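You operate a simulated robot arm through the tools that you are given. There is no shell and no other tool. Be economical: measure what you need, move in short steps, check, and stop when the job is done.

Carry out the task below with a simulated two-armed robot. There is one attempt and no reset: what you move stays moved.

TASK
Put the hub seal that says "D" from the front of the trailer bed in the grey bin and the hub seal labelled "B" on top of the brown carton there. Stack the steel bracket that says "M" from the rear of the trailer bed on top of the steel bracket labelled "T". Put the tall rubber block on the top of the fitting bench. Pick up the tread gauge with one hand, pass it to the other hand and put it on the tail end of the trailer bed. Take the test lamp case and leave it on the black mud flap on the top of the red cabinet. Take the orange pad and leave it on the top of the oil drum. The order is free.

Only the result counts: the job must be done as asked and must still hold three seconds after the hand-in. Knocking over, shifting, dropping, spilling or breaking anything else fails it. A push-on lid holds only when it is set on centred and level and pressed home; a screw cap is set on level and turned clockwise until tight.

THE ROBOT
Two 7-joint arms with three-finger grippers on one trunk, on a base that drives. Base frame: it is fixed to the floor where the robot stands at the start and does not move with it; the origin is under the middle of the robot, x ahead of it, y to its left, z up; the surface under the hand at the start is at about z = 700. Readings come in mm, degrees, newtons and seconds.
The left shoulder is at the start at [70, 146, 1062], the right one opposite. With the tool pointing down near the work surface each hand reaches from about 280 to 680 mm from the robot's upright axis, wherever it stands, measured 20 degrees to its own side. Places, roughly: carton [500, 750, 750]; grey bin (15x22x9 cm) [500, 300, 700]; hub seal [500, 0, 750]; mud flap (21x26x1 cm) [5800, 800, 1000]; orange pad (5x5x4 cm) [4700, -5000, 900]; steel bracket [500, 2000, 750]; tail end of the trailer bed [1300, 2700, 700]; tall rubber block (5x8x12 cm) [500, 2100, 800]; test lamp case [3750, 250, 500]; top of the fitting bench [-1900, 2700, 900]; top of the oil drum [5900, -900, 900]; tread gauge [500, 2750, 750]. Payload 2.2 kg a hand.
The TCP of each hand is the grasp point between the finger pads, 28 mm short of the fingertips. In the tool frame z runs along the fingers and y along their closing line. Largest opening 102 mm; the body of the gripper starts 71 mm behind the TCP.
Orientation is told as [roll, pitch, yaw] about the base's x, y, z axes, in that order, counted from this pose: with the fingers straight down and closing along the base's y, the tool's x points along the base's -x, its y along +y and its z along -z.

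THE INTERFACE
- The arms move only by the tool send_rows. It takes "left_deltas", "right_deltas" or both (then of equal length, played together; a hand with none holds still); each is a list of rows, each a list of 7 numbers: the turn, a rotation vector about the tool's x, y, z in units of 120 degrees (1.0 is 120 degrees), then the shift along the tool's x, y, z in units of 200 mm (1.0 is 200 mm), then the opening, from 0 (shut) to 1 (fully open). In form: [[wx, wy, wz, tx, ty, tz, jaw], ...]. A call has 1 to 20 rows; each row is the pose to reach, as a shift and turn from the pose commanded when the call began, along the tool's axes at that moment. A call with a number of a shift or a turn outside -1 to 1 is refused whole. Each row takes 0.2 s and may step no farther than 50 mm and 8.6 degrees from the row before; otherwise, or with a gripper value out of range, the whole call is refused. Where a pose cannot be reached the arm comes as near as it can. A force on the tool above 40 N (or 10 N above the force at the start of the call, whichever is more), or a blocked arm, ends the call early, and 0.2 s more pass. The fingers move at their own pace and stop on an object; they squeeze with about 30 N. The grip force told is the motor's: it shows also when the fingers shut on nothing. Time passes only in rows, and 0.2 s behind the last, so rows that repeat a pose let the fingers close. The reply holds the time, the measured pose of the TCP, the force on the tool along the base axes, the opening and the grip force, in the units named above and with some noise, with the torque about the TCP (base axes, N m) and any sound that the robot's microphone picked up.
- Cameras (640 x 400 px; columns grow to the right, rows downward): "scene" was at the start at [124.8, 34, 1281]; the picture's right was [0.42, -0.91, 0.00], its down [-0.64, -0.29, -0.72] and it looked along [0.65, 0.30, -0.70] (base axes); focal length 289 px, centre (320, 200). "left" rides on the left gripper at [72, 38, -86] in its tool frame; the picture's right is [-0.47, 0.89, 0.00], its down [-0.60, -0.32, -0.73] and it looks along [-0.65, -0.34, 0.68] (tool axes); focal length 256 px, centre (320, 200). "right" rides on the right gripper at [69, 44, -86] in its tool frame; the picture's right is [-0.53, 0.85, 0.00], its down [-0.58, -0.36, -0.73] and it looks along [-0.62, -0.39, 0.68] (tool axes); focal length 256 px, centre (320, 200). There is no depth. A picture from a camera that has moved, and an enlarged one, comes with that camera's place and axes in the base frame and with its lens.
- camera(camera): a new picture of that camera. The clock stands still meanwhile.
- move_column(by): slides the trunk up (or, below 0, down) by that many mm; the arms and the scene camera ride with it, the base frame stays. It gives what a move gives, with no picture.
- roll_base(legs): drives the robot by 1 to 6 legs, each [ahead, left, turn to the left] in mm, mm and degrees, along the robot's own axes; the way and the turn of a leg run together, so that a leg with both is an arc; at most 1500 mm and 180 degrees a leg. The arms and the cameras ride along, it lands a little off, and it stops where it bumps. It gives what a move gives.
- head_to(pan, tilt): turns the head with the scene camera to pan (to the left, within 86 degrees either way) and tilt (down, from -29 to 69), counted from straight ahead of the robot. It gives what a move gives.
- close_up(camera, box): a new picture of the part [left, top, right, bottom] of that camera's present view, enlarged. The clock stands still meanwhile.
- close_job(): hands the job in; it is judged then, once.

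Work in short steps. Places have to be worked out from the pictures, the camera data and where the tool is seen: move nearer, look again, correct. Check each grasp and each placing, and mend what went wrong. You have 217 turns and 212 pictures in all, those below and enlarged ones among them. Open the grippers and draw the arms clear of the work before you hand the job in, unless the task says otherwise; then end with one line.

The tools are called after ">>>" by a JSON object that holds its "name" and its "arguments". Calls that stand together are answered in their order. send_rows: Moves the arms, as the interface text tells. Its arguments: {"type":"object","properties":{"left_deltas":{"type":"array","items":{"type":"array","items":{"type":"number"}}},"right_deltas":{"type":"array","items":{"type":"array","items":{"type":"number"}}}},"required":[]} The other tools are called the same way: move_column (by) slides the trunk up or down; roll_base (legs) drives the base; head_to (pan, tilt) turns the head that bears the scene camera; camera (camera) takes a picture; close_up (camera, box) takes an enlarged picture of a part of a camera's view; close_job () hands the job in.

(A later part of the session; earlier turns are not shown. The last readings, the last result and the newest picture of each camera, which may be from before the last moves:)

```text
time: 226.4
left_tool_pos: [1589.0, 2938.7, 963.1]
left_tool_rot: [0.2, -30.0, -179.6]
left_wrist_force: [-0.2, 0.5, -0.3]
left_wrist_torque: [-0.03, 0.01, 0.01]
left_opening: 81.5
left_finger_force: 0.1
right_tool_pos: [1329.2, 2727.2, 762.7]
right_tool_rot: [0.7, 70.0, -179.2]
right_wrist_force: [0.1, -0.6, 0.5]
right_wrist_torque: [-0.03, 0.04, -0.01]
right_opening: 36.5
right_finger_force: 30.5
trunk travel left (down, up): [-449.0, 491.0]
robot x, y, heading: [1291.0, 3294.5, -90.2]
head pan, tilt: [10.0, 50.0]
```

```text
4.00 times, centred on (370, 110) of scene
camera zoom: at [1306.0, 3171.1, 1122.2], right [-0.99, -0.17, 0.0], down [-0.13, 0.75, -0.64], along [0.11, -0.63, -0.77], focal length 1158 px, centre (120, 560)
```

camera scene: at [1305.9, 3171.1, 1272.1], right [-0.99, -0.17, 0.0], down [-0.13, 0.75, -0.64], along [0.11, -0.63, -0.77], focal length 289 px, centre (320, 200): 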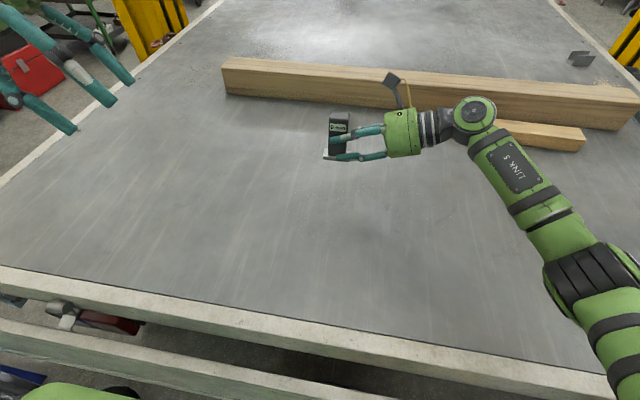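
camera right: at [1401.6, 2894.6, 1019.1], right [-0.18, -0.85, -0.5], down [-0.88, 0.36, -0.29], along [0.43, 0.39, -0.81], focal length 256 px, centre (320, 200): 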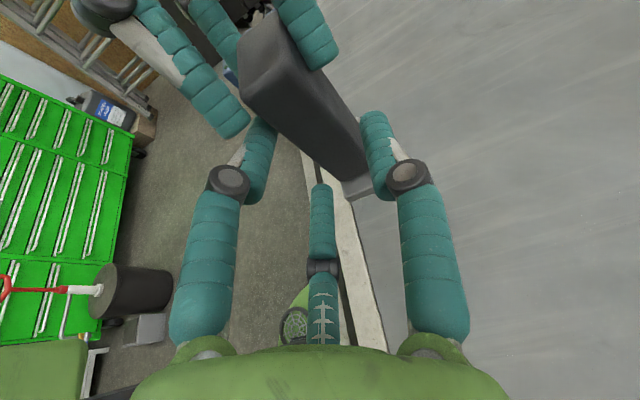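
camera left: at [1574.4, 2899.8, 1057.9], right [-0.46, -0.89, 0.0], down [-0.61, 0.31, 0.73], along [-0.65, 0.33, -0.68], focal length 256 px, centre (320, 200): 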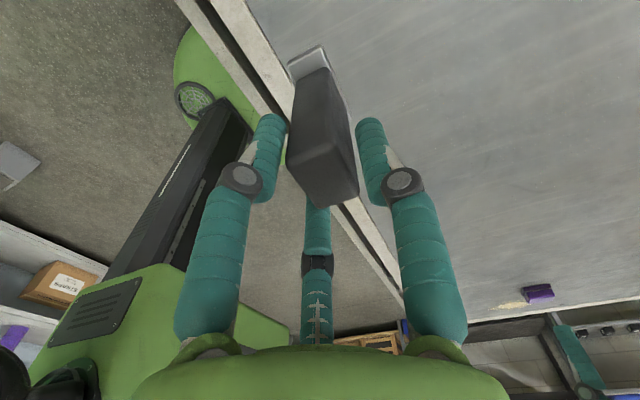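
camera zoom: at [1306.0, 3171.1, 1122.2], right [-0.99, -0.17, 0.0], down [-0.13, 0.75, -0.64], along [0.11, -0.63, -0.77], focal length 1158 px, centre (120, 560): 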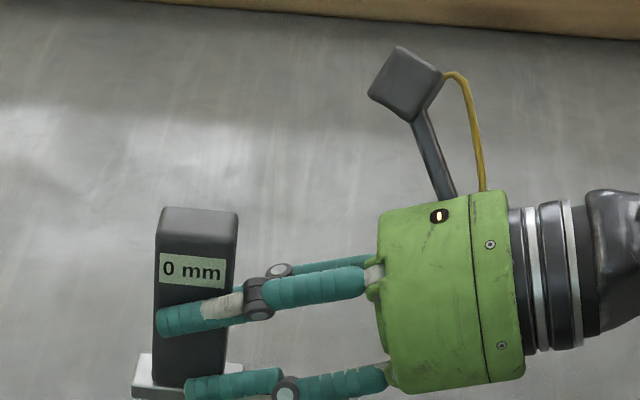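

Gauge is upright, about 20 mm above the bed. I lower by arm in small steps.

>>> {"name": "send_rows", "arguments": {"right_deltas": [[0, 0, 0, -0.038, 0, 0.014, 0.15], [0, 0, 0, -0.075, 0, 0.027, 0.15], [0, 0, 0, -0.075, 0, 0.027, 0.15]]}}

>>> {"name": "send_rows", "arguments": {"right_deltas": [[0, 0, 0, -0.01, 0, 0.0035, 0.15], [0, 0, 0, -0.019, 0, 0.007, 0.15], [0, 0, 0, -0.019, 0, 0.007, 0.15]]}}

>>> {"name": "close_up", "arguments": {"camera": "scene", "box": [290, 80, 450, 180]}}

```text
time: 227.2
left_tool_pos: [1589.8, 2938.2, 964.4]
left_tool_rot: [0.4, -29.9, -179.6]
left_wrist_force: [-0.7, 0.6, 0.1]
left_wrist_torque: [0.0, -0.02, 0.03]
left_opening: 81.4
left_finger_force: 0.1
right_tool_pos: [1328.7, 2727.1, 746.7]
right_tool_rot: [0.6, 70.2, -179.3]
right_wrist_force: [0.1, 0.1, 0.2]
right_wrist_torque: [0.03, 0.02, 0.01]
right_opening: 36.7
right_finger_force: 30.4
trunk travel left (down, up): [-449.0, 491.0]
robot x, y, heading: [1291.7, 3294.3, -90.2]
head pan, tilt: [10.0, 50.0]
```

```text
time: 228.0
left_tool_pos: [1589.2, 2938.9, 962.7]
left_tool_rot: [0.3, -29.9, -179.6]
left_wrist_force: [0.1, -0.2, -1.0]
left_wrist_torque: [0.03, 0.01, -0.01]
left_opening: 81.6
left_finger_force: 0.1
right_tool_pos: [1329.0, 2726.7, 743.6]
right_tool_rot: [1.1, 70.2, -178.9]
right_wrist_force: [-0.2, -1.3, 3.8]
right_wrist_torque: [0.03, 0.02, 0.0]
right_opening: 36.3
right_finger_force: 30.0
trunk travel left (down, up): [-449.0, 491.0]
robot x, y, heading: [1291.9, 3298.8, -90.2]
head pan, tilt: [10.0, 50.0]
```

```text
4.00 times, centred on (370, 130) of scene
camera zoom: at [1306.1, 3171.6, 1122.3], right [-0.99, -0.17, 0.0], down [-0.13, 0.75, -0.64], along [0.11, -0.63, -0.77], focal length 1158 px, centre (120, 480)
```

zoom: 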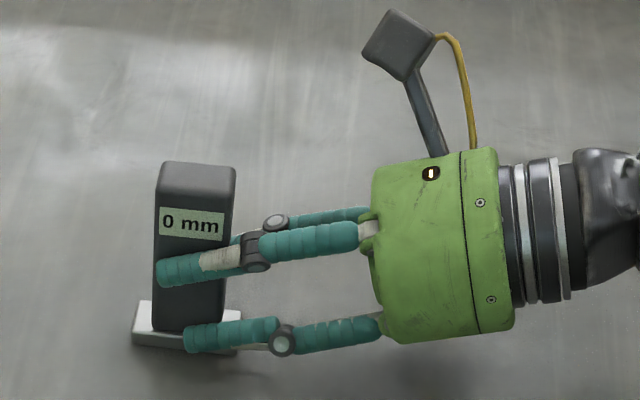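

The gauge rests on the bed. I open only slightly (to spare the lower finger's clearance) and draw back along the tool axis.

>>> {"name": "send_rows", "arguments": {"right_deltas": [[0, 0, 0, 0.004, 0, 0, 0.38], [0, 0, 0, 0.004, 0, 0, 0.41], [0, 0, 0, 0.004, 0, 0, 0.42], [0, 0, 0, 0.004, 0, -0.08, 0.42], [0, 0, 0, 0.004, 0, -0.2, 0.42], [0, 0, 0, 0.004, 0, -0.4, 0.42], [0, 0, 0, 0.004, 0, -0.6, 0.42], [0, 0, 0, 0.1, 0, -0.75, 0.42]]}}

>>> {"name": "camera", "arguments": {"camera": "scene"}}

```text
time: 229.8
left_tool_pos: [1589.5, 2938.4, 962.5]
left_tool_rot: [0.2, -30.0, -179.6]
left_wrist_force: [-0.6, 0.2, -0.7]
left_wrist_torque: [-0.05, 0.03, 0.0]
left_opening: 81.6
left_finger_force: 0.2
right_tool_pos: [1194.6, 2726.7, 811.1]
right_tool_rot: [0.8, 70.1, -179.1]
right_wrist_force: [0.4, 0.8, -0.4]
right_wrist_torque: [0.0, 0.0, -0.04]
right_opening: 42.8
right_finger_force: 0.0
trunk travel left (down, up): [-449.0, 491.0]
robot x, y, heading: [1290.3, 3298.3, -90.1]
head pan, tilt: [10.0, 50.0]
```

```text
66 pictures are left
camera scene: at [1306.1, 3171.7, 1122.2], right [-0.99, -0.17, 0.0], down [-0.13, 0.75, -0.64], along [0.11, -0.63, -0.77], focal length 289 px, centre (320, 200)
```

scene: 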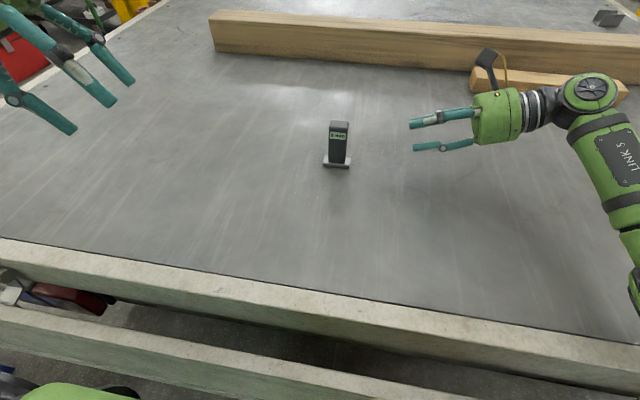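

The gauge stands on the tail end. I raise the trunk and untilt both hands before driving off.

>>> {"name": "move_column", "arguments": {"by": 150}}

>>> {"name": "send_rows", "arguments": {"right_deltas": [[0, -0.065, 0, 0, -0.05, -0.05, 0.5], [0, -0.13, 0, 0, -0.1, -0.1, 0.5], [0, -0.195, 0, 0, -0.15, -0.15, 0.5], [0, -0.26, 0, 0, -0.2, -0.2, 0.5], [0, -0.325, 0, 0, -0.25, -0.25, 0.6], [0, -0.39, 0, 0, -0.3, -0.25, 0.7], [0, -0.455, 0, 0, -0.35, -0.25, 0.8], [0, -0.52, 0, 0, -0.4, -0.25, 0.9], [0, -0.583, 0, 0, -0.45, -0.25, 1]], "left_deltas": [[0, 0.03, 0, 0, 0, 0, 0.9], [0, 0.06, 0, 0, 0, 0, 0.9], [0, 0.09, 0, 0, 0, 0, 0.9], [0, 0.12, 0, 0, 0, 0, 0.9], [0, 0.15, 0, 0, 0, 0, 0.9], [0, 0.18, 0, 0, 0, 0, 0.9], [0, 0.21, 0, 0, 0, 0, 0.9], [0, 0.24, 0, 0, 0, 0, 0.9], [0, 0.25, 0, 0, 0, 0, 0.9]]}}

>>> {"name": "send_rows", "arguments": {"right_deltas": [[0, 0, -0.07, 0, 0, 0, 1], [0, 0, -0.14, 0, 0, 0, 1], [0, 0, -0.21, 0, 0, 0, 1], [0, 0, -0.28, 0, 0, 0, 1], [0, 0, -0.35, 0, 0, 0, 1], [0, 0, -0.42, 0, 0, 0, 1], [0, 0, -0.49, 0, 0, 0, 1], [0, 0, -0.56, 0, 0, 0, 1], [0, 0, -0.63, 0, 0, 0, 1], [0, 0, -0.7, 0, 0, 0, 1], [0, 0, -0.757, 0, 0, 0, 1]], "left_deltas": [[0, 0, -0.07, 0, 0, 0, 1], [0, 0, -0.14, 0, 0, 0, 1], [0, 0, -0.21, 0, 0, 0, 1], [0, 0, -0.28, 0, 0, 0, 1], [0, 0, -0.35, 0, 0, 0, 1], [0, 0, -0.42, 0, 0, 0, 1], [0, 0, -0.49, 0, 0, 0, 1], [0, 0, -0.56, 0, 0, 0, 1], [0, 0, -0.63, 0, 0, 0, 1], [0, 0, -0.7, 0, 0, 0, 1], [0, 0, -0.75, 0, 0, 0, 1]]}}

>>> {"name": "roll_base", "arguments": {"legs": [[-450, 0, 0], [0, 0, 90], [1300, 0, 0]]}}

>>> {"name": "head_to", "arguments": {"pan": -35, "tilt": 20}}

>>> {"name": "camera", "arguments": {"camera": "scene"}}

```text
time: 231.5
left_tool_pos: [1589.9, 2937.9, 1111.9]
left_tool_rot: [0.3, -30.0, -179.5]
left_wrist_force: [-0.3, -0.3, 0.2]
left_wrist_torque: [-0.01, 0.01, -0.01]
left_opening: 81.6
left_finger_force: 0.1
right_tool_pos: [1194.3, 2726.4, 961.6]
right_tool_rot: [0.6, 70.1, -179.3]
right_wrist_force: [-0.6, 0.3, -0.1]
right_wrist_torque: [-0.02, 0.01, -0.03]
right_opening: 43.0
right_finger_force: 0.1
trunk travel left (down, up): [-599.0, 341.0]
robot x, y, heading: [1288.5, 3295.3, -90.0]
head pan, tilt: [10.0, 50.0]
```

```text
time: 233.5
left_tool_pos: [1591.0, 2938.9, 1113.7]
left_tool_rot: [0.1, 0.0, -179.4]
left_wrist_force: [0.4, -0.2, -0.2]
left_wrist_torque: [0.02, 0.02, 0.0]
left_opening: 91.8
left_finger_force: 0.2
right_tool_pos: [1147.0, 2817.2, 976.8]
right_tool_rot: [0.3, 0.1, -179.9]
right_wrist_force: [0.8, 0.1, 0.3]
right_wrist_torque: [0.0, 0.03, 0.01]
right_opening: 102.0
right_finger_force: 0.0
trunk travel left (down, up): [-599.0, 341.0]
robot x, y, heading: [1288.6, 3296.3, -90.2]
head pan, tilt: [10.0, 50.0]
```

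```text
time: 235.9
left_tool_pos: [1588.3, 2938.8, 1112.9]
left_tool_rot: [0.0, -0.2, -89.3]
left_wrist_force: [0.3, -0.9, 0.1]
left_wrist_torque: [0.0, -0.02, -0.01]
left_opening: 102.1
left_finger_force: 0.0
right_tool_pos: [1146.9, 2817.5, 978.2]
right_tool_rot: [0.2, -0.2, -89.0]
right_wrist_force: [0.2, 0.4, 0.3]
right_wrist_torque: [-0.01, 0.01, 0.04]
right_opening: 102.1
right_finger_force: 0.0
trunk travel left (down, up): [-599.0, 341.0]
robot x, y, heading: [1294.9, 3297.0, -90.2]
head pan, tilt: [10.0, 50.0]
```

```text
time: 248.5
left_tool_pos: [2951.4, 4038.3, 1114.8]
left_tool_rot: [0.0, -0.1, -0.2]
left_wrist_force: [0.0, 0.1, -0.9]
left_wrist_torque: [0.01, -0.03, 0.01]
left_opening: 102.0
left_finger_force: 0.1
right_tool_pos: [3066.6, 3596.7, 977.5]
right_tool_rot: [0.1, -0.2, 0.2]
right_wrist_force: [0.6, -0.8, -0.8]
right_wrist_torque: [0.02, -0.02, 0.02]
right_opening: 102.0
right_finger_force: 0.1
trunk travel left (down, up): [-599.0, 341.0]
robot x, y, heading: [2588.4, 3748.4, -0.8]
head pan, tilt: [10.0, 50.0]
stopped in leg 3: the robot was blocked; the commanded pose is now the measured one
```

```text
time: 249.6
left_tool_pos: [2950.3, 4039.0, 1113.4]
left_tool_rot: [0.0, -0.2, -0.1]
left_wrist_force: [-0.1, -0.2, -0.3]
left_wrist_torque: [0.03, 0.01, -0.01]
left_opening: 102.1
left_finger_force: 0.0
right_tool_pos: [3065.4, 3597.1, 978.8]
right_tool_rot: [0.1, -0.2, 0.3]
right_wrist_force: [0.4, -0.4, 0.3]
right_wrist_torque: [0.02, -0.01, -0.02]
right_opening: 102.1
right_finger_force: 0.0
trunk travel left (down, up): [-599.0, 341.0]
robot x, y, heading: [2584.2, 3744.8, -0.8]
head pan, tilt: [-35.0, 20.0]
```

```text
65 pictures are left
camera scene: at [2714.3, 3691.8, 1317.6], right [-0.58, -0.81, 0.0], down [-0.28, 0.2, -0.94], along [0.76, -0.55, -0.34], focal length 289 px, centre (320, 200)
```

scene: 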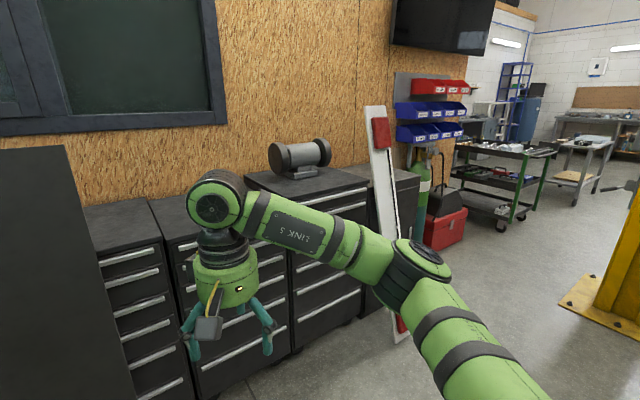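

The drive stopped just short, blocked by something. I look left to find out what is touching before moving on.

>>> {"name": "head_to", "arguments": {"pan": 40, "tilt": 40}}

>>> {"name": "camera", "arguments": {"camera": "scene"}}

```text
time: 251.1
left_tool_pos: [2951.1, 4039.3, 1113.3]
left_tool_rot: [0.0, -0.2, -0.2]
left_wrist_force: [-0.8, 0.1, -0.1]
left_wrist_torque: [-0.01, -0.01, 0.01]
left_opening: 102.0
left_finger_force: 0.0
right_tool_pos: [3066.4, 3596.6, 978.1]
right_tool_rot: [0.1, -0.1, 0.3]
right_wrist_force: [-0.3, 0.7, -0.1]
right_wrist_torque: [0.0, -0.01, 0.0]
right_opening: 102.3
right_finger_force: 0.0
trunk travel left (down, up): [-599.0, 341.0]
robot x, y, heading: [2589.2, 3744.6, -1.0]
head pan, tilt: [40.0, 40.0]
```

```text
64 pictures are left
camera scene: at [2704.5, 3799.9, 1286.3], right [0.63, -0.78, 0.0], down [-0.5, -0.41, -0.77], along [0.59, 0.48, -0.64], focal length 289 px, centre (320, 200)
```

scene: 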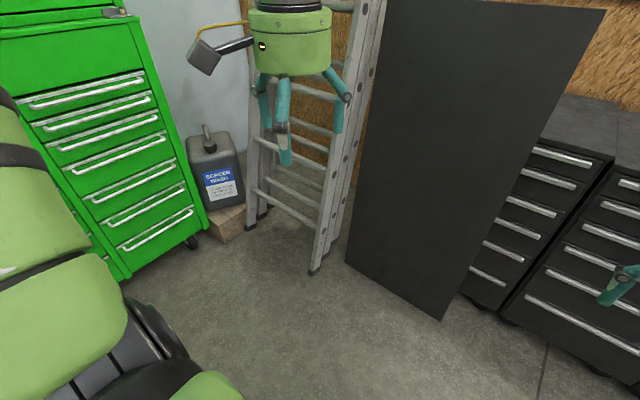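

Nothing visible is touched; I lower the left arm (its elbow stands high), back off 120 mm, turn right and head between the trailer and the cabinets, then look.

>>> {"name": "send_rows", "arguments": {"left_deltas": [[0, 0, 0, 0.05, -0.05, 0.2, 1], [0, 0, 0, 0.05, -0.1, 0.4, 1], [0, 0, 0, 0.05, -0.15, 0.6, 1], [0, 0, 0, 0.05, -0.2, 0.75, 1]], "right_deltas": [[0, 0, 0, 0.1, 0, 0, 1], [0, 0, 0, 0.2, 0, 0, 1], [0, 0, 0, 0.3, 0, 0, 1], [0, 0, 0, 0.4, 0, 0, 1]]}}

>>> {"name": "roll_base", "arguments": {"legs": [[-120, 0, 0], [0, 0, -69], [1300, 0, 0]]}}

>>> {"name": "head_to", "arguments": {"pan": 15, "tilt": 25}}

>>> {"name": "camera", "arguments": {"camera": "scene"}}

```text
time: 252.1
left_tool_pos: [2942.4, 3999.7, 963.3]
left_tool_rot: [0.0, -0.2, -0.1]
left_wrist_force: [-0.6, -0.5, -0.3]
left_wrist_torque: [0.05, 0.03, 0.01]
left_opening: 101.8
left_finger_force: 0.1
right_tool_pos: [2985.8, 3595.1, 977.5]
right_tool_rot: [0.2, -0.2, 0.2]
right_wrist_force: [0.3, 0.3, -0.7]
right_wrist_torque: [-0.01, 0.02, 0.01]
right_opening: 101.7
right_finger_force: 0.1
trunk travel left (down, up): [-599.0, 341.0]
robot x, y, heading: [2585.8, 3748.6, -0.9]
head pan, tilt: [40.0, 40.0]
```

```text
time: 256.8
left_tool_pos: [2834.8, 3512.6, 963.8]
left_tool_rot: [0.0, -0.2, -68.5]
left_wrist_force: [0.6, -0.4, -0.1]
left_wrist_torque: [-0.03, -0.04, -0.02]
left_opening: 101.8
left_finger_force: 0.1
right_tool_pos: [2475.8, 3320.9, 976.6]
right_tool_rot: [0.3, -0.3, -68.0]
right_wrist_force: [0.4, 0.6, 0.1]
right_wrist_torque: [-0.01, -0.02, -0.03]
right_opening: 102.1
right_finger_force: 0.0
trunk travel left (down, up): [-599.0, 341.0]
robot x, y, heading: [2466.5, 3748.6, -69.1]
head pan, tilt: [40.0, 40.0]
stopped in leg 3: the robot was blocked; the commanded pose is now the measured one
```

```text
time: 257.7
left_tool_pos: [2834.6, 3513.0, 963.1]
left_tool_rot: [0.1, -0.2, -68.5]
left_wrist_force: [-0.4, -0.5, -0.1]
left_wrist_torque: [0.0, 0.01, -0.01]
left_opening: 101.8
left_finger_force: 0.0
right_tool_pos: [2476.1, 3322.3, 977.4]
right_tool_rot: [0.2, -0.2, -68.0]
right_wrist_force: [-0.6, -0.6, -0.5]
right_wrist_torque: [0.0, -0.01, 0.03]
right_opening: 102.1
right_finger_force: 0.1
trunk travel left (down, up): [-599.0, 341.0]
robot x, y, heading: [2469.7, 3746.2, -69.1]
head pan, tilt: [15.0, 25.0]
```

```text
63 pictures are left
camera scene: at [2541.3, 3625.7, 1309.6], right [-0.81, -0.59, 0.0], down [-0.25, 0.34, -0.91], along [0.53, -0.73, -0.42], focal length 289 px, centre (320, 200)
```

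scene: 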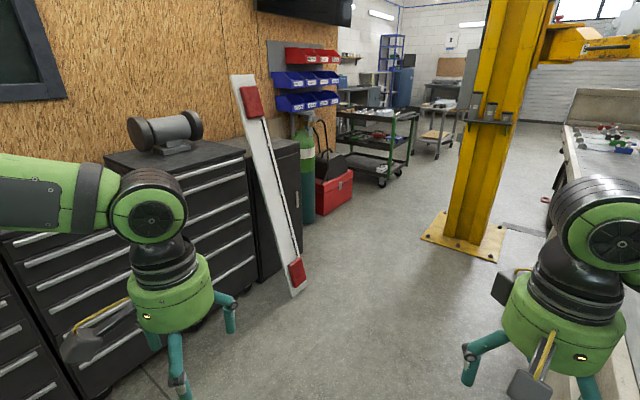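

Blocked again at once, so something low is by the base. I look down to the right and ahead.

>>> {"name": "head_to", "arguments": {"pan": -50, "tilt": 60}}

>>> {"name": "camera", "arguments": {"camera": "scene"}}

>>> {"name": "head_to", "arguments": {"pan": 15, "tilt": 65}}

>>> {"name": "camera", "arguments": {"camera": "scene"}}

```text
time: 259.1
left_tool_pos: [2835.4, 3513.3, 963.0]
left_tool_rot: [0.0, -0.2, -68.3]
left_wrist_force: [-0.3, 0.8, 0.8]
left_wrist_torque: [0.01, -0.01, -0.01]
left_opening: 101.9
left_finger_force: 0.1
right_tool_pos: [2475.8, 3321.4, 977.5]
right_tool_rot: [0.1, -0.2, -67.9]
right_wrist_force: [0.8, -0.5, 0.1]
right_wrist_torque: [-0.04, -0.01, -0.02]
right_opening: 102.0
right_finger_force: 0.0
trunk travel left (down, up): [-599.0, 341.0]
robot x, y, heading: [2471.8, 3742.8, -69.1]
head pan, tilt: [-50.0, 60.0]
```

```text
62 pictures are left
camera scene: at [2454.8, 3641.9, 1259.6], right [-0.87, 0.49, 0.0], down [0.42, 0.76, -0.5], along [-0.24, -0.44, -0.87], focal length 289 px, centre (320, 200)
```

scene: 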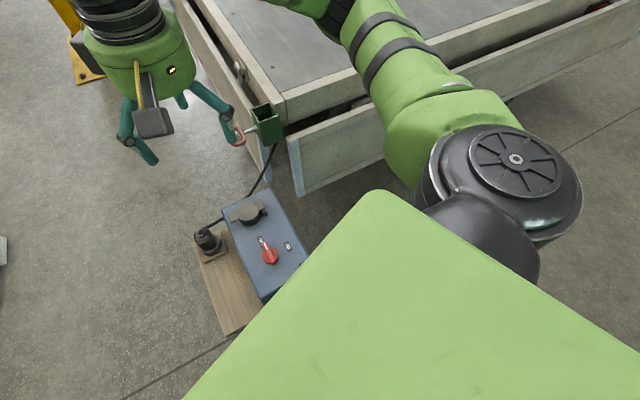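

```text
time: 260.4
left_tool_pos: [2836.0, 3512.8, 963.7]
left_tool_rot: [0.0, -0.2, -68.5]
left_wrist_force: [0.0, -0.3, 0.0]
left_wrist_torque: [0.04, 0.01, 0.03]
left_opening: 102.2
left_finger_force: 0.1
right_tool_pos: [2475.4, 3322.2, 976.4]
right_tool_rot: [0.1, -0.2, -67.9]
right_wrist_force: [-0.2, -0.1, -0.4]
right_wrist_torque: [0.01, -0.02, 0.0]
right_opening: 102.0
right_finger_force: 0.1
trunk travel left (down, up): [-599.0, 341.0]
robot x, y, heading: [2470.5, 3744.2, -69.2]
head pan, tilt: [15.0, 65.0]
```

```text
61 pictures are left
camera scene: at [2522.7, 3651.0, 1254.0], right [-0.81, -0.59, 0.0], down [-0.53, 0.73, -0.42], along [0.25, -0.34, -0.91], focal length 289 px, centre (320, 200)
```

scene: 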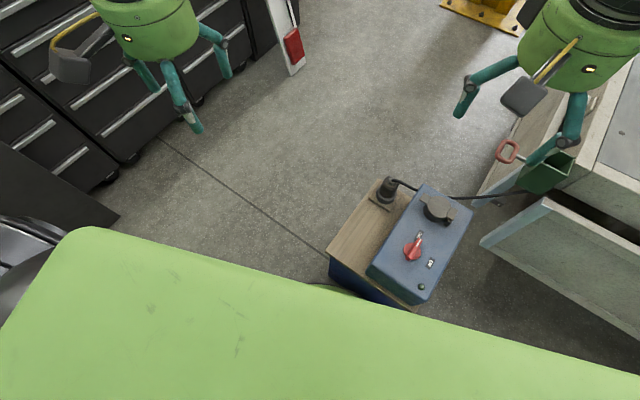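

A power box on a stand, with a cable to the trailer, stands right in front of the base. I back away from it, go round it on the cabinet side at a safe distance, and turn to face −y.

>>> {"name": "roll_base", "arguments": {"legs": [[-130, 0, 0], [0, 0, 64], [550, 0, 0], [0, 0, -85]]}}

>>> {"name": "head_to", "arguments": {"pan": -30, "tilt": 50}}

>>> {"name": "camera", "arguments": {"camera": "scene"}}

```text
time: 271.0
left_tool_pos: [3227.2, 3456.4, 963.2]
left_tool_rot: [0.0, -0.1, -91.5]
left_wrist_force: [-0.2, -0.1, 0.3]
left_wrist_torque: [-0.03, 0.0, -0.04]
left_opening: 102.0
left_finger_force: 0.1
right_tool_pos: [2822.3, 3419.3, 978.6]
right_tool_rot: [0.1, -0.3, -91.1]
right_wrist_force: [0.4, -0.6, -0.2]
right_wrist_torque: [-0.01, 0.01, -0.01]
right_opening: 102.1
right_finger_force: 0.0
trunk travel left (down, up): [-599.0, 341.0]
robot x, y, heading: [2987.4, 3815.2, -92.1]
head pan, tilt: [15.0, 65.0]
```

```text
time: 272.1
left_tool_pos: [3228.0, 3455.0, 963.8]
left_tool_rot: [-0.1, -0.2, -91.5]
left_wrist_force: [0.4, 0.7, 0.9]
left_wrist_torque: [0.0, -0.01, -0.02]
left_opening: 102.0
left_finger_force: 0.0
right_tool_pos: [2821.9, 3422.4, 977.6]
right_tool_rot: [0.2, -0.3, -91.2]
right_wrist_force: [0.0, 0.3, -0.5]
right_wrist_torque: [0.01, -0.02, -0.03]
right_opening: 102.1
right_finger_force: 0.1
trunk travel left (down, up): [-599.0, 341.0]
robot x, y, heading: [2982.2, 3814.5, -92.2]
head pan, tilt: [-30.0, 50.0]
```

```text
60 pictures are left
camera scene: at [2940.0, 3699.6, 1272.1], right [-0.85, 0.53, 0.0], down [0.41, 0.65, -0.64], along [-0.34, -0.54, -0.77], focal length 289 px, centre (320, 200)
```

scene: 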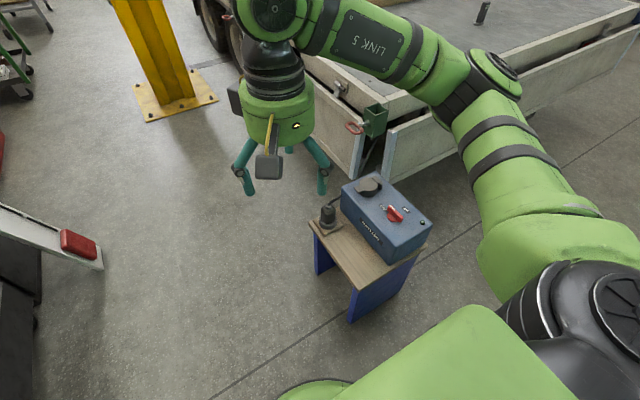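

The stand looks untouched. I drive ahead past the leaning board, then strafe left to the passage between the lift post and the toolbox.

>>> {"name": "roll_base", "arguments": {"legs": [[0, 0, 2.2], [1500, 0, 0], [215, 0, 0], [0, 430, 0]]}}

>>> {"name": "head_to", "arguments": {"pan": 15, "tilt": 28}}

>>> {"name": "camera", "arguments": {"camera": "scene"}}

```text
time: 283.5
left_tool_pos: [3696.1, 1762.4, 963.8]
left_tool_rot: [0.0, -0.1, -87.6]
left_wrist_force: [-0.1, 0.2, 1.3]
left_wrist_torque: [-0.01, 0.01, 0.0]
left_opening: 101.9
left_finger_force: 0.2
right_tool_pos: [3293.5, 1701.2, 977.5]
right_tool_rot: [0.2, -0.2, -87.1]
right_wrist_force: [0.2, -1.1, -0.1]
right_wrist_torque: [0.0, -0.03, -0.04]
right_opening: 102.3
right_finger_force: 0.1
trunk travel left (down, up): [-599.0, 341.0]
robot x, y, heading: [3428.3, 2104.5, -88.7]
head pan, tilt: [-30.0, 50.0]
```

```text
time: 284.6
left_tool_pos: [3697.0, 1763.4, 963.1]
left_tool_rot: [0.0, -0.2, -87.6]
left_wrist_force: [0.3, 0.7, 0.9]
left_wrist_torque: [-0.03, 0.01, 0.01]
left_opening: 101.8
left_finger_force: 0.0
right_tool_pos: [3293.7, 1701.2, 977.1]
right_tool_rot: [0.3, -0.2, -87.1]
right_wrist_force: [-0.4, -0.3, -0.9]
right_wrist_torque: [0.03, 0.0, -0.01]
right_opening: 102.0
right_finger_force: 0.0
trunk travel left (down, up): [-599.0, 341.0]
robot x, y, heading: [3428.8, 2104.4, -88.2]
head pan, tilt: [15.0, 28.0]
```

```text
59 pictures are left
camera scene: at [3455.9, 1967.8, 1304.8], right [-0.96, -0.29, 0.0], down [-0.13, 0.45, -0.88], along [0.25, -0.85, -0.47], focal length 289 px, centre (320, 200)
```

scene: 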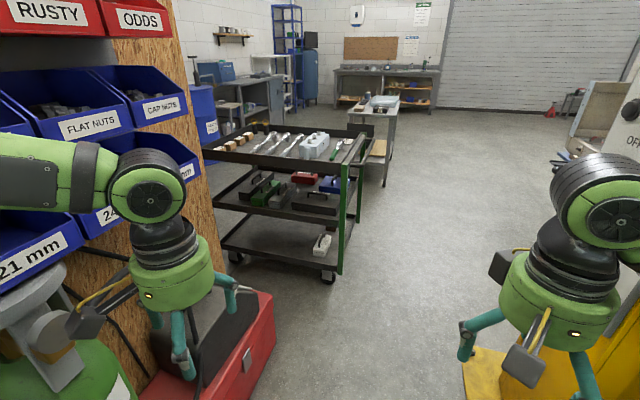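

The green cart with its middle shelf of cases is ahead. I enlarge it to find the test lamp case.

>>> {"name": "close_up", "arguments": {"camera": "scene", "box": [200, 110, 392, 230]}}

```text
3.33 times, centred on (296, 170) of scene
camera zoom: at [3455.9, 1967.8, 1304.8], right [-0.96, -0.29, 0.0], down [-0.13, 0.45, -0.88], along [0.25, -0.85, -0.47], focal length 965 px, centre (400, 300)
```

zoom: 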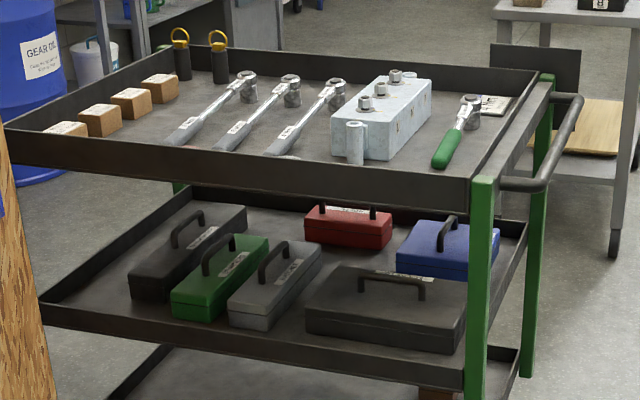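

The passage is tight for my elbows when facing −y. I pull the hands in, shift right, and turn to face +x so I can slide sideways past the post toward the cart's end.

>>> {"name": "send_rows", "arguments": {"right_deltas": [[0, 0, 0, 0.12, 0, 0, 1], [0, 0, 0, 0.25, 0, 0, 1], [0, 0, 0, 0.38, 0, 0, 1], [0, 0, 0, 0.5, 0, 0, 1]], "left_deltas": [[0, 0, 0, 0.06, -0.05, 0, 1], [0, 0, 0, 0.12, -0.1, 0, 1], [0, 0, 0, 0.18, -0.15, 0, 1], [0, 0, 0, 0.24, -0.2, 0, 1]]}}

>>> {"name": "roll_base", "arguments": {"legs": [[0, -50, 0], [0, 0, 88.5], [0, -1100, 0]]}}

>>> {"name": "head_to", "arguments": {"pan": -30, "tilt": 35}}

>>> {"name": "camera", "arguments": {"camera": "scene"}}

```text
time: 285.6
left_tool_pos: [3654.4, 1811.1, 963.8]
left_tool_rot: [0.0, -0.3, -87.7]
left_wrist_force: [0.4, -0.1, 0.2]
left_wrist_torque: [0.0, -0.04, 0.03]
left_opening: 102.1
left_finger_force: 0.0
right_tool_pos: [3289.2, 1803.1, 978.2]
right_tool_rot: [0.2, -0.3, -87.4]
right_wrist_force: [-0.9, 1.1, 0.6]
right_wrist_torque: [0.0, -0.05, -0.05]
right_opening: 102.2
right_finger_force: 0.1
trunk travel left (down, up): [-599.0, 341.0]
robot x, y, heading: [3425.6, 2104.7, -88.1]
head pan, tilt: [15.0, 28.0]
```

```text
time: 295.6
left_tool_pos: [3691.2, 1223.7, 962.3]
left_tool_rot: [0.1, -0.3, 0.3]
left_wrist_force: [-0.3, -0.6, 0.1]
left_wrist_torque: [-0.01, -0.03, 0.0]
left_opening: 102.0
left_finger_force: 0.2
right_tool_pos: [3685.8, 858.7, 977.7]
right_tool_rot: [0.2, -0.2, 0.7]
right_wrist_force: [-0.3, 0.0, -0.4]
right_wrist_torque: [0.02, -0.01, -0.04]
right_opening: 101.8
right_finger_force: 0.0
trunk travel left (down, up): [-599.0, 341.0]
robot x, y, heading: [3390.5, 1008.4, -0.3]
head pan, tilt: [15.0, 28.0]
```

```text
time: 296.7
left_tool_pos: [3689.9, 1223.3, 962.4]
left_tool_rot: [0.0, -0.1, 0.2]
left_wrist_force: [0.0, 0.3, 0.0]
left_wrist_torque: [0.02, 0.0, -0.01]
left_opening: 102.2
left_finger_force: 0.0
right_tool_pos: [3687.6, 858.7, 977.9]
right_tool_rot: [0.2, -0.2, 0.7]
right_wrist_force: [-0.3, -0.2, 0.2]
right_wrist_torque: [0.0, 0.03, 0.01]
right_opening: 102.1
right_finger_force: 0.0
trunk travel left (down, up): [-599.0, 341.0]
robot x, y, heading: [3389.3, 1009.6, -0.5]
head pan, tilt: [-30.0, 35.0]
```

```text
57 pictures are left
camera scene: at [3514.7, 963.3, 1293.9], right [-0.51, -0.86, 0.0], down [-0.49, 0.29, -0.82], along [0.71, -0.41, -0.57], focal length 289 px, centre (320, 200)
```

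scene: 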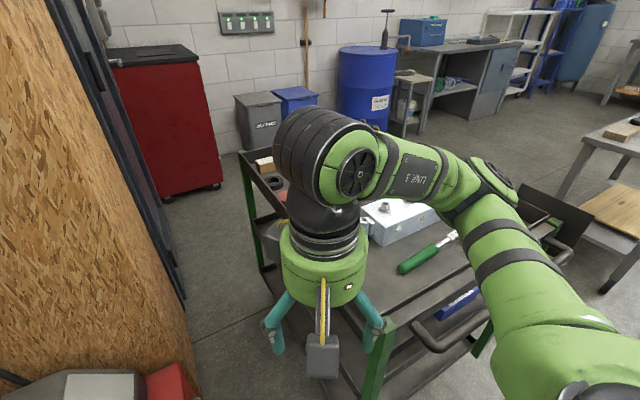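

I'm past the post; the cart's short end with its push handle is ahead right, and the red cabinet with the black mud flap stands behind at the left. I back off slightly and slide along to the cart's end.

>>> {"name": "roll_base", "arguments": {"legs": [[-70, 0, 0], [0, -680, 0]]}}

>>> {"name": "move_column", "arguments": {"by": -250}}

>>> {"name": "head_to", "arguments": {"pan": 5, "tilt": 30}}

>>> {"name": "camera", "arguments": {"camera": "scene"}}

```text
time: 301.1
left_tool_pos: [3616.7, 542.8, 962.9]
left_tool_rot: [0.1, -0.1, 0.6]
left_wrist_force: [-0.6, 0.1, -0.2]
left_wrist_torque: [-0.01, 0.0, 0.0]
left_opening: 101.7
left_finger_force: 0.1
right_tool_pos: [3614.5, 177.5, 977.4]
right_tool_rot: [0.1, -0.2, 1.0]
right_wrist_force: [-1.0, -0.5, -0.4]
right_wrist_torque: [0.01, 0.0, 0.0]
right_opening: 102.0
right_finger_force: 0.0
trunk travel left (down, up): [-599.0, 341.0]
robot x, y, heading: [3311.8, 322.4, -0.2]
head pan, tilt: [-30.0, 35.0]
```

```text
time: 303.4
left_tool_pos: [3625.0, 538.9, 729.8]
left_tool_rot: [-0.6, -2.1, 1.0]
left_wrist_force: [-3.4, -3.3, 9.0]
left_wrist_torque: [0.33, -0.31, 0.03]
left_opening: 101.7
left_finger_force: 0.0
right_tool_pos: [3612.6, 176.1, 736.3]
right_tool_rot: [0.2, -0.2, 0.9]
right_wrist_force: [-0.6, 0.0, -0.1]
right_wrist_torque: [-0.01, 0.0, -0.03]
right_opening: 101.8
right_finger_force: 0.2
trunk travel left (down, up): [-359.0, 581.0]
robot x, y, heading: [3314.1, 328.5, -0.1]
head pan, tilt: [-30.0, 35.0]
stopped: the force on the tool passed its limit at 79 N (the readings are from after the stop); the commanded pose is now the measured one
```

```text
time: 304.4
left_tool_pos: [3623.2, 540.5, 727.6]
left_tool_rot: [-0.4, -2.0, 0.8]
left_wrist_force: [-3.1, -4.1, 8.1]
left_wrist_torque: [0.46, -0.3, -0.07]
left_opening: 101.8
left_finger_force: 0.0
right_tool_pos: [3612.7, 176.6, 737.1]
right_tool_rot: [0.3, -0.3, 1.0]
right_wrist_force: [-0.3, 0.2, 0.2]
right_wrist_torque: [-0.01, 0.02, 0.01]
right_opening: 101.9
right_finger_force: 0.0
trunk travel left (down, up): [-359.0, 581.0]
robot x, y, heading: [3314.8, 327.5, -0.2]
head pan, tilt: [5.0, 30.0]
```

```text
56 pictures are left
camera scene: at [3454.0, 331.7, 1061.6], right [0.08, -1.0, 0.0], down [-0.5, -0.04, -0.87], along [0.86, 0.07, -0.5], focal length 289 px, centre (320, 200)
```

scene: 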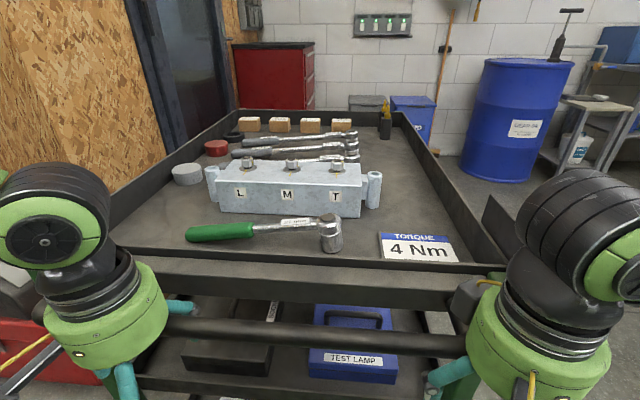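

The blue case is labelled "TEST LAMP", on the middle shelf at the cart's near end. The left hand came down on the cart's edge, so I raise the trunk 60 mm at once and back off 300 mm.

>>> {"name": "move_column", "arguments": {"by": 60}}

>>> {"name": "roll_base", "arguments": {"legs": [[-300, 0, 0]]}}

>>> {"name": "move_column", "arguments": {"by": -200}}

>>> {"name": "head_to", "arguments": {"pan": 0, "tilt": 20}}

>>> {"name": "camera", "arguments": {"camera": "scene"}}

```text
time: 305.4
left_tool_pos: [3622.9, 540.1, 788.8]
left_tool_rot: [-0.5, -2.0, 0.8]
left_wrist_force: [-12.6, -0.7, -2.8]
left_wrist_torque: [-0.19, -0.01, 0.69]
left_opening: 100.7
left_finger_force: 0.0
right_tool_pos: [3613.0, 177.5, 798.8]
right_tool_rot: [0.3, -0.4, 1.0]
right_wrist_force: [-0.4, 0.5, 0.2]
right_wrist_torque: [0.01, -0.01, 0.02]
right_opening: 102.1
right_finger_force: 0.2
trunk travel left (down, up): [-419.0, 521.0]
robot x, y, heading: [3318.8, 326.8, -0.2]
head pan, tilt: [5.0, 30.0]
```

```text
time: 306.3
left_tool_pos: [3606.0, 542.0, 792.4]
left_tool_rot: [-0.9, -3.9, 1.3]
left_wrist_force: [5.9, 0.9, 0.2]
left_wrist_torque: [-0.08, -0.01, 0.2]
left_opening: 102.2
left_finger_force: 0.1
right_tool_pos: [3584.1, 177.1, 797.5]
right_tool_rot: [0.2, -0.1, 0.9]
right_wrist_force: [0.4, -0.5, 0.4]
right_wrist_torque: [-0.02, 0.02, 0.0]
right_opening: 102.2
right_finger_force: 0.1
trunk travel left (down, up): [-419.0, 521.0]
robot x, y, heading: [3285.8, 327.0, -0.1]
head pan, tilt: [5.0, 30.0]
stopped in leg 1: the force on the tool passed its limit at 63 N (the readings are from after the stop); the commanded pose is now the measured one
```

```text
time: 307.2
left_tool_pos: [3609.8, 540.2, 745.7]
left_tool_rot: [-1.1, -5.0, 1.4]
left_wrist_force: [2.6, -1.4, 4.1]
left_wrist_torque: [-0.11, 0.0, 0.05]
left_opening: 102.7
left_finger_force: 0.0
right_tool_pos: [3583.6, 177.1, 747.0]
right_tool_rot: [0.2, -0.2, 0.9]
right_wrist_force: [-0.4, 0.3, 0.1]
right_wrist_torque: [0.02, 0.02, 0.0]
right_opening: 101.9
right_finger_force: 0.1
trunk travel left (down, up): [-369.0, 571.0]
robot x, y, heading: [3282.6, 325.4, 0.0]
head pan, tilt: [5.0, 30.0]
stopped: the force on the tool passed its limit at 123 N (the readings are from after the stop); the commanded pose is now the measured one
```

```text
time: 307.9
left_tool_pos: [3608.5, 539.7, 747.5]
left_tool_rot: [-1.1, -4.8, 1.3]
left_wrist_force: [7.7, -1.3, 3.1]
left_wrist_torque: [0.01, 0.15, 0.03]
left_opening: 102.6
left_finger_force: 0.1
right_tool_pos: [3584.6, 176.8, 747.8]
right_tool_rot: [0.2, -0.2, 0.9]
right_wrist_force: [0.2, 0.1, -0.4]
right_wrist_torque: [-0.01, 0.01, -0.01]
right_opening: 102.1
right_finger_force: 0.2
trunk travel left (down, up): [-369.0, 571.0]
robot x, y, heading: [3285.2, 325.7, -0.1]
head pan, tilt: [0.0, 20.0]
```

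```text
55 pictures are left
camera scene: at [3428.5, 324.7, 1087.9], right [0.0, -1.0, 0.0], down [-0.34, 0.0, -0.94], along [0.94, 0.0, -0.34], focal length 289 px, centre (320, 200)
```

scene: 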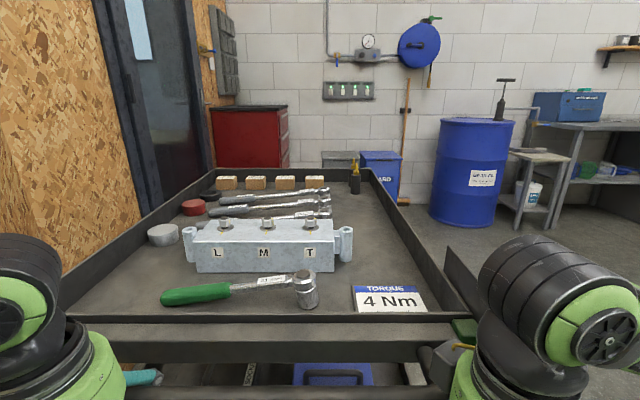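

The left hand's far finger is hooked behind the cart's push handle. I raise the trunk straight up well clear before moving back, and check.

>>> {"name": "move_column", "arguments": {"by": 190}}

>>> {"name": "head_to", "arguments": {"pan": 30, "tilt": 50}}

>>> {"name": "camera", "arguments": {"camera": "scene"}}

```text
time: 310.0
left_tool_pos: [3609.3, 539.7, 936.7]
left_tool_rot: [-1.0, -4.9, 1.4]
left_wrist_force: [0.1, -1.0, 0.1]
left_wrist_torque: [-0.01, -0.03, 0.02]
left_opening: 102.0
left_finger_force: 0.1
right_tool_pos: [3584.2, 177.5, 937.6]
right_tool_rot: [0.2, -0.2, 0.9]
right_wrist_force: [-0.1, -0.4, 0.7]
right_wrist_torque: [-0.01, -0.02, 0.03]
right_opening: 101.9
right_finger_force: 0.1
trunk travel left (down, up): [-559.0, 381.0]
robot x, y, heading: [3283.2, 323.8, -0.0]
head pan, tilt: [0.0, 20.0]
```

```text
time: 310.9
left_tool_pos: [3607.5, 540.5, 937.1]
left_tool_rot: [-1.0, -4.9, 1.4]
left_wrist_force: [-0.4, 0.0, -0.8]
left_wrist_torque: [-0.02, 0.0, -0.02]
left_opening: 102.0
left_finger_force: 0.1
right_tool_pos: [3584.5, 177.7, 937.4]
right_tool_rot: [0.2, -0.3, 0.9]
right_wrist_force: [-0.1, 0.4, 0.2]
right_wrist_torque: [-0.03, 0.01, -0.03]
right_opening: 102.0
right_finger_force: 0.1
trunk travel left (down, up): [-559.0, 381.0]
robot x, y, heading: [3284.5, 323.5, 0.1]
head pan, tilt: [30.0, 50.0]
```

```text
54 pictures are left
camera scene: at [3401.5, 363.6, 1232.6], right [0.5, -0.87, 0.0], down [-0.66, -0.38, -0.64], along [0.56, 0.32, -0.77], focal length 289 px, centre (320, 200)
```

scene: 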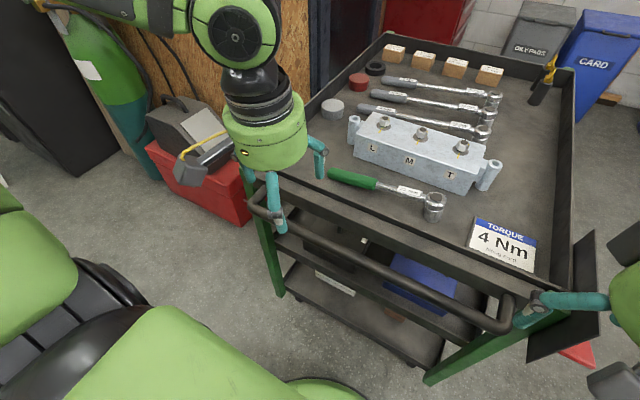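

Free again and the cart's items look undisturbed. I drive back 300 mm with the hands above handle height.

>>> {"name": "roll_base", "arguments": {"legs": [[-300, 0, 0]]}}

>>> {"name": "move_column", "arguments": {"by": -320}}

>>> {"name": "head_to", "arguments": {"pan": 0, "tilt": 20}}

>>> {"name": "camera", "arguments": {"camera": "scene"}}

```text
time: 313.0
left_tool_pos: [3308.6, 542.3, 936.5]
left_tool_rot: [-1.1, -4.8, 1.5]
left_wrist_force: [-1.0, -1.1, -0.6]
left_wrist_torque: [-0.01, 0.01, 0.0]
left_opening: 101.9
left_finger_force: 0.2
right_tool_pos: [3285.2, 178.2, 937.7]
right_tool_rot: [0.1, -0.1, 1.1]
right_wrist_force: [-0.5, -0.1, 0.1]
right_wrist_torque: [-0.03, -0.02, 0.02]
right_opening: 102.4
right_finger_force: 0.1
trunk travel left (down, up): [-559.0, 381.0]
robot x, y, heading: [2983.2, 325.0, -0.2]
head pan, tilt: [30.0, 50.0]
```

```text
time: 316.1
left_tool_pos: [3309.3, 542.3, 616.2]
left_tool_rot: [-1.2, -4.8, 1.6]
left_wrist_force: [0.5, 0.5, 0.2]
left_wrist_torque: [-0.01, 0.01, -0.02]
left_opening: 102.0
left_finger_force: 0.1
right_tool_pos: [3285.8, 178.7, 617.5]
right_tool_rot: [0.2, -0.3, 1.1]
right_wrist_force: [-0.2, -0.8, -0.9]
right_wrist_torque: [0.0, 0.01, -0.01]
right_opening: 102.0
right_finger_force: 0.0
trunk travel left (down, up): [-239.0, 701.0]
robot x, y, heading: [2987.8, 326.2, 0.1]
head pan, tilt: [30.0, 50.0]
```

```text
time: 317.1
left_tool_pos: [3308.6, 543.1, 617.2]
left_tool_rot: [-1.1, -4.8, 1.5]
left_wrist_force: [-0.3, 0.3, -0.4]
left_wrist_torque: [-0.01, 0.03, 0.0]
left_opening: 102.0
left_finger_force: 0.1
right_tool_pos: [3285.8, 178.3, 617.3]
right_tool_rot: [0.2, -0.1, 1.1]
right_wrist_force: [0.2, -0.4, -0.2]
right_wrist_torque: [0.02, 0.0, -0.02]
right_opening: 102.2
right_finger_force: 0.1
trunk travel left (down, up): [-239.0, 701.0]
robot x, y, heading: [2985.6, 326.3, -0.1]
head pan, tilt: [0.0, 20.0]
```

```text
53 pictures are left
camera scene: at [3129.3, 325.9, 958.0], right [0.0, -1.0, 0.0], down [-0.34, 0.0, -0.94], along [0.94, 0.0, -0.34], focal length 289 px, centre (320, 200)
```

scene: 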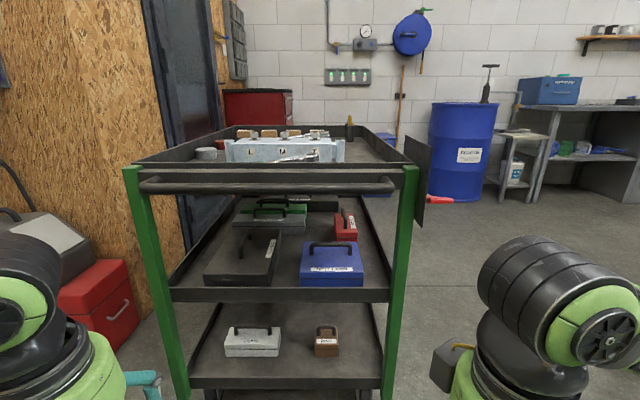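

>>> {"name": "close_up", "arguments": {"camera": "scene", "box": [280, 150, 440, 250]}}

```text
4.00 times, centred on (360, 200) of scene
camera zoom: at [3129.3, 325.9, 958.0], right [0.0, -1.0, 0.0], down [-0.34, 0.0, -0.94], along [0.94, 0.0, -0.34], focal length 1158 px, centre (160, 200)
```

zoom: 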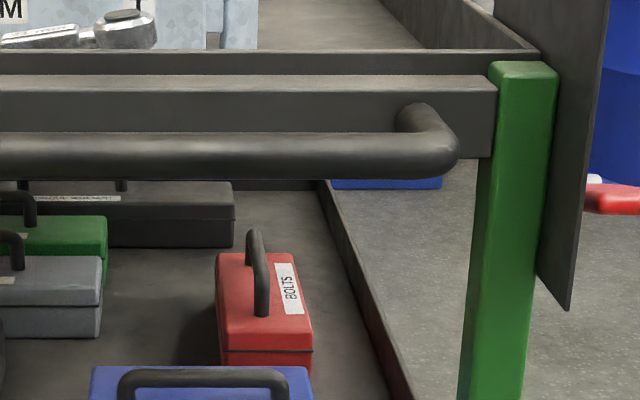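

Now an enlarged view of the test lamp case itself.

>>> {"name": "close_up", "arguments": {"camera": "scene", "box": [284, 230, 380, 290]}}

```text
6.67 times, centred on (332, 260) of scene
camera zoom: at [3129.3, 325.9, 958.0], right [0.0, -1.0, 0.0], down [-0.34, 0.0, -0.94], along [0.94, 0.0, -0.34], focal length 1930 px, centre (240, -200)
```

zoom: 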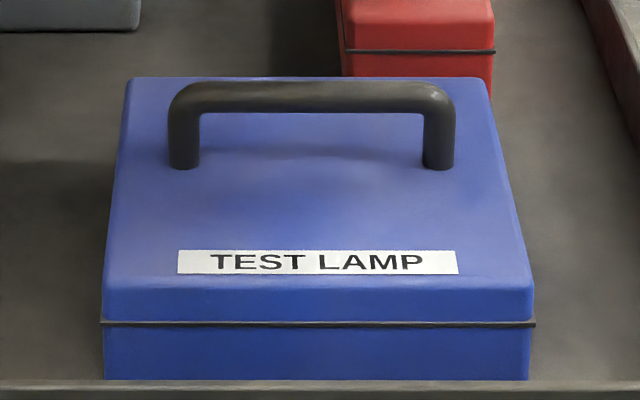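

Test lamp case: handle bar centre at about (3854,296,560), 13 mm thick, 35 mm above the case top (z≈526). I'll grip the bar with the right hand pointing forward, tilted 25° down, entering by driving. First I turn the hand in free space.

>>> {"name": "send_rows", "arguments": {"right_deltas": [[-0.03, -0.03, 0.047, -0.05, 0.04, 0, 0.6], [-0.06, -0.06, 0.094, -0.1, 0.08, 0, 0.6], [-0.09, -0.09, 0.142, -0.15, 0.13, 0, 0.5], [-0.12, -0.12, 0.189, -0.2, 0.17, 0, 0.5], [-0.15, -0.15, 0.236, -0.25, 0.21, 0, 0.4], [-0.18, -0.18, 0.283, -0.3, 0.25, 0, 0.35], [-0.21, -0.21, 0.33, -0.35, 0.29, 0, 0.35], [-0.24, -0.24, 0.378, -0.4, 0.34, 0, 0.35], [-0.27, -0.27, 0.425, -0.45, 0.38, 0, 0.35], [-0.3, -0.3, 0.472, -0.5, 0.42, 0, 0.35], [-0.33, -0.33, 0.519, -0.55, 0.46, 0, 0.35], [-0.36, -0.36, 0.567, -0.6, 0.51, 0, 0.35], [-0.39, -0.39, 0.614, -0.65, 0.55, 0, 0.35], [-0.4211, -0.4211, 0.6612, -0.7, 0.59, 0, 0.35], [-0.4211, -0.4211, 0.6612, -0.7, 0.59, 0, 0.35]]}}

>>> {"name": "camera", "arguments": {"camera": "scene"}}

>>> {"name": "camera", "arguments": {"camera": "right"}}

```text
time: 320.3
left_tool_pos: [3309.6, 542.8, 617.1]
left_tool_rot: [-1.0, -4.9, 1.6]
left_wrist_force: [0.4, -0.3, -0.2]
left_wrist_torque: [0.01, -0.01, -0.02]
left_opening: 101.9
left_finger_force: 0.1
right_tool_pos: [3422.7, 299.1, 620.8]
right_tool_rot: [65.4, 0.2, -88.9]
right_wrist_force: [0.2, 0.7, -0.9]
right_wrist_torque: [-0.01, 0.03, -0.01]
right_opening: 35.6
right_finger_force: 0.1
right hand out of reach, approached as far as the arm can: row 6, 7, 8, 9, 10, 11, 12
trunk travel left (down, up): [-239.0, 701.0]
robot x, y, heading: [2982.3, 327.3, 0.1]
head pan, tilt: [0.0, 20.0]
```

```text
50 pictures are left
camera scene: at [3129.3, 325.7, 958.1], right [0.0, -1.0, 0.0], down [-0.34, 0.0, -0.94], along [0.94, 0.0, -0.34], focal length 289 px, centre (320, 200)
```

scene: 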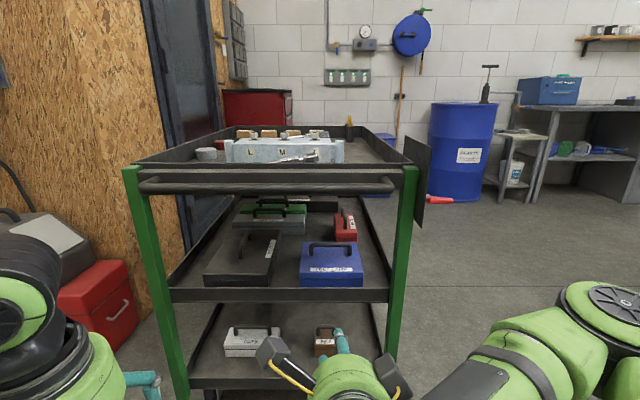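

```text
49 pictures are left
camera right: at [3360.3, 367.5, 693.6], right [0.36, -0.53, 0.77], down [-0.81, -0.59, -0.03], along [0.47, -0.61, -0.64], focal length 256 px, centre (320, 200)
```

right: 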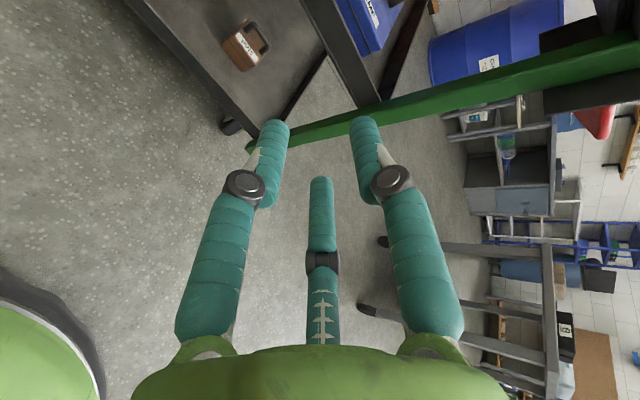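

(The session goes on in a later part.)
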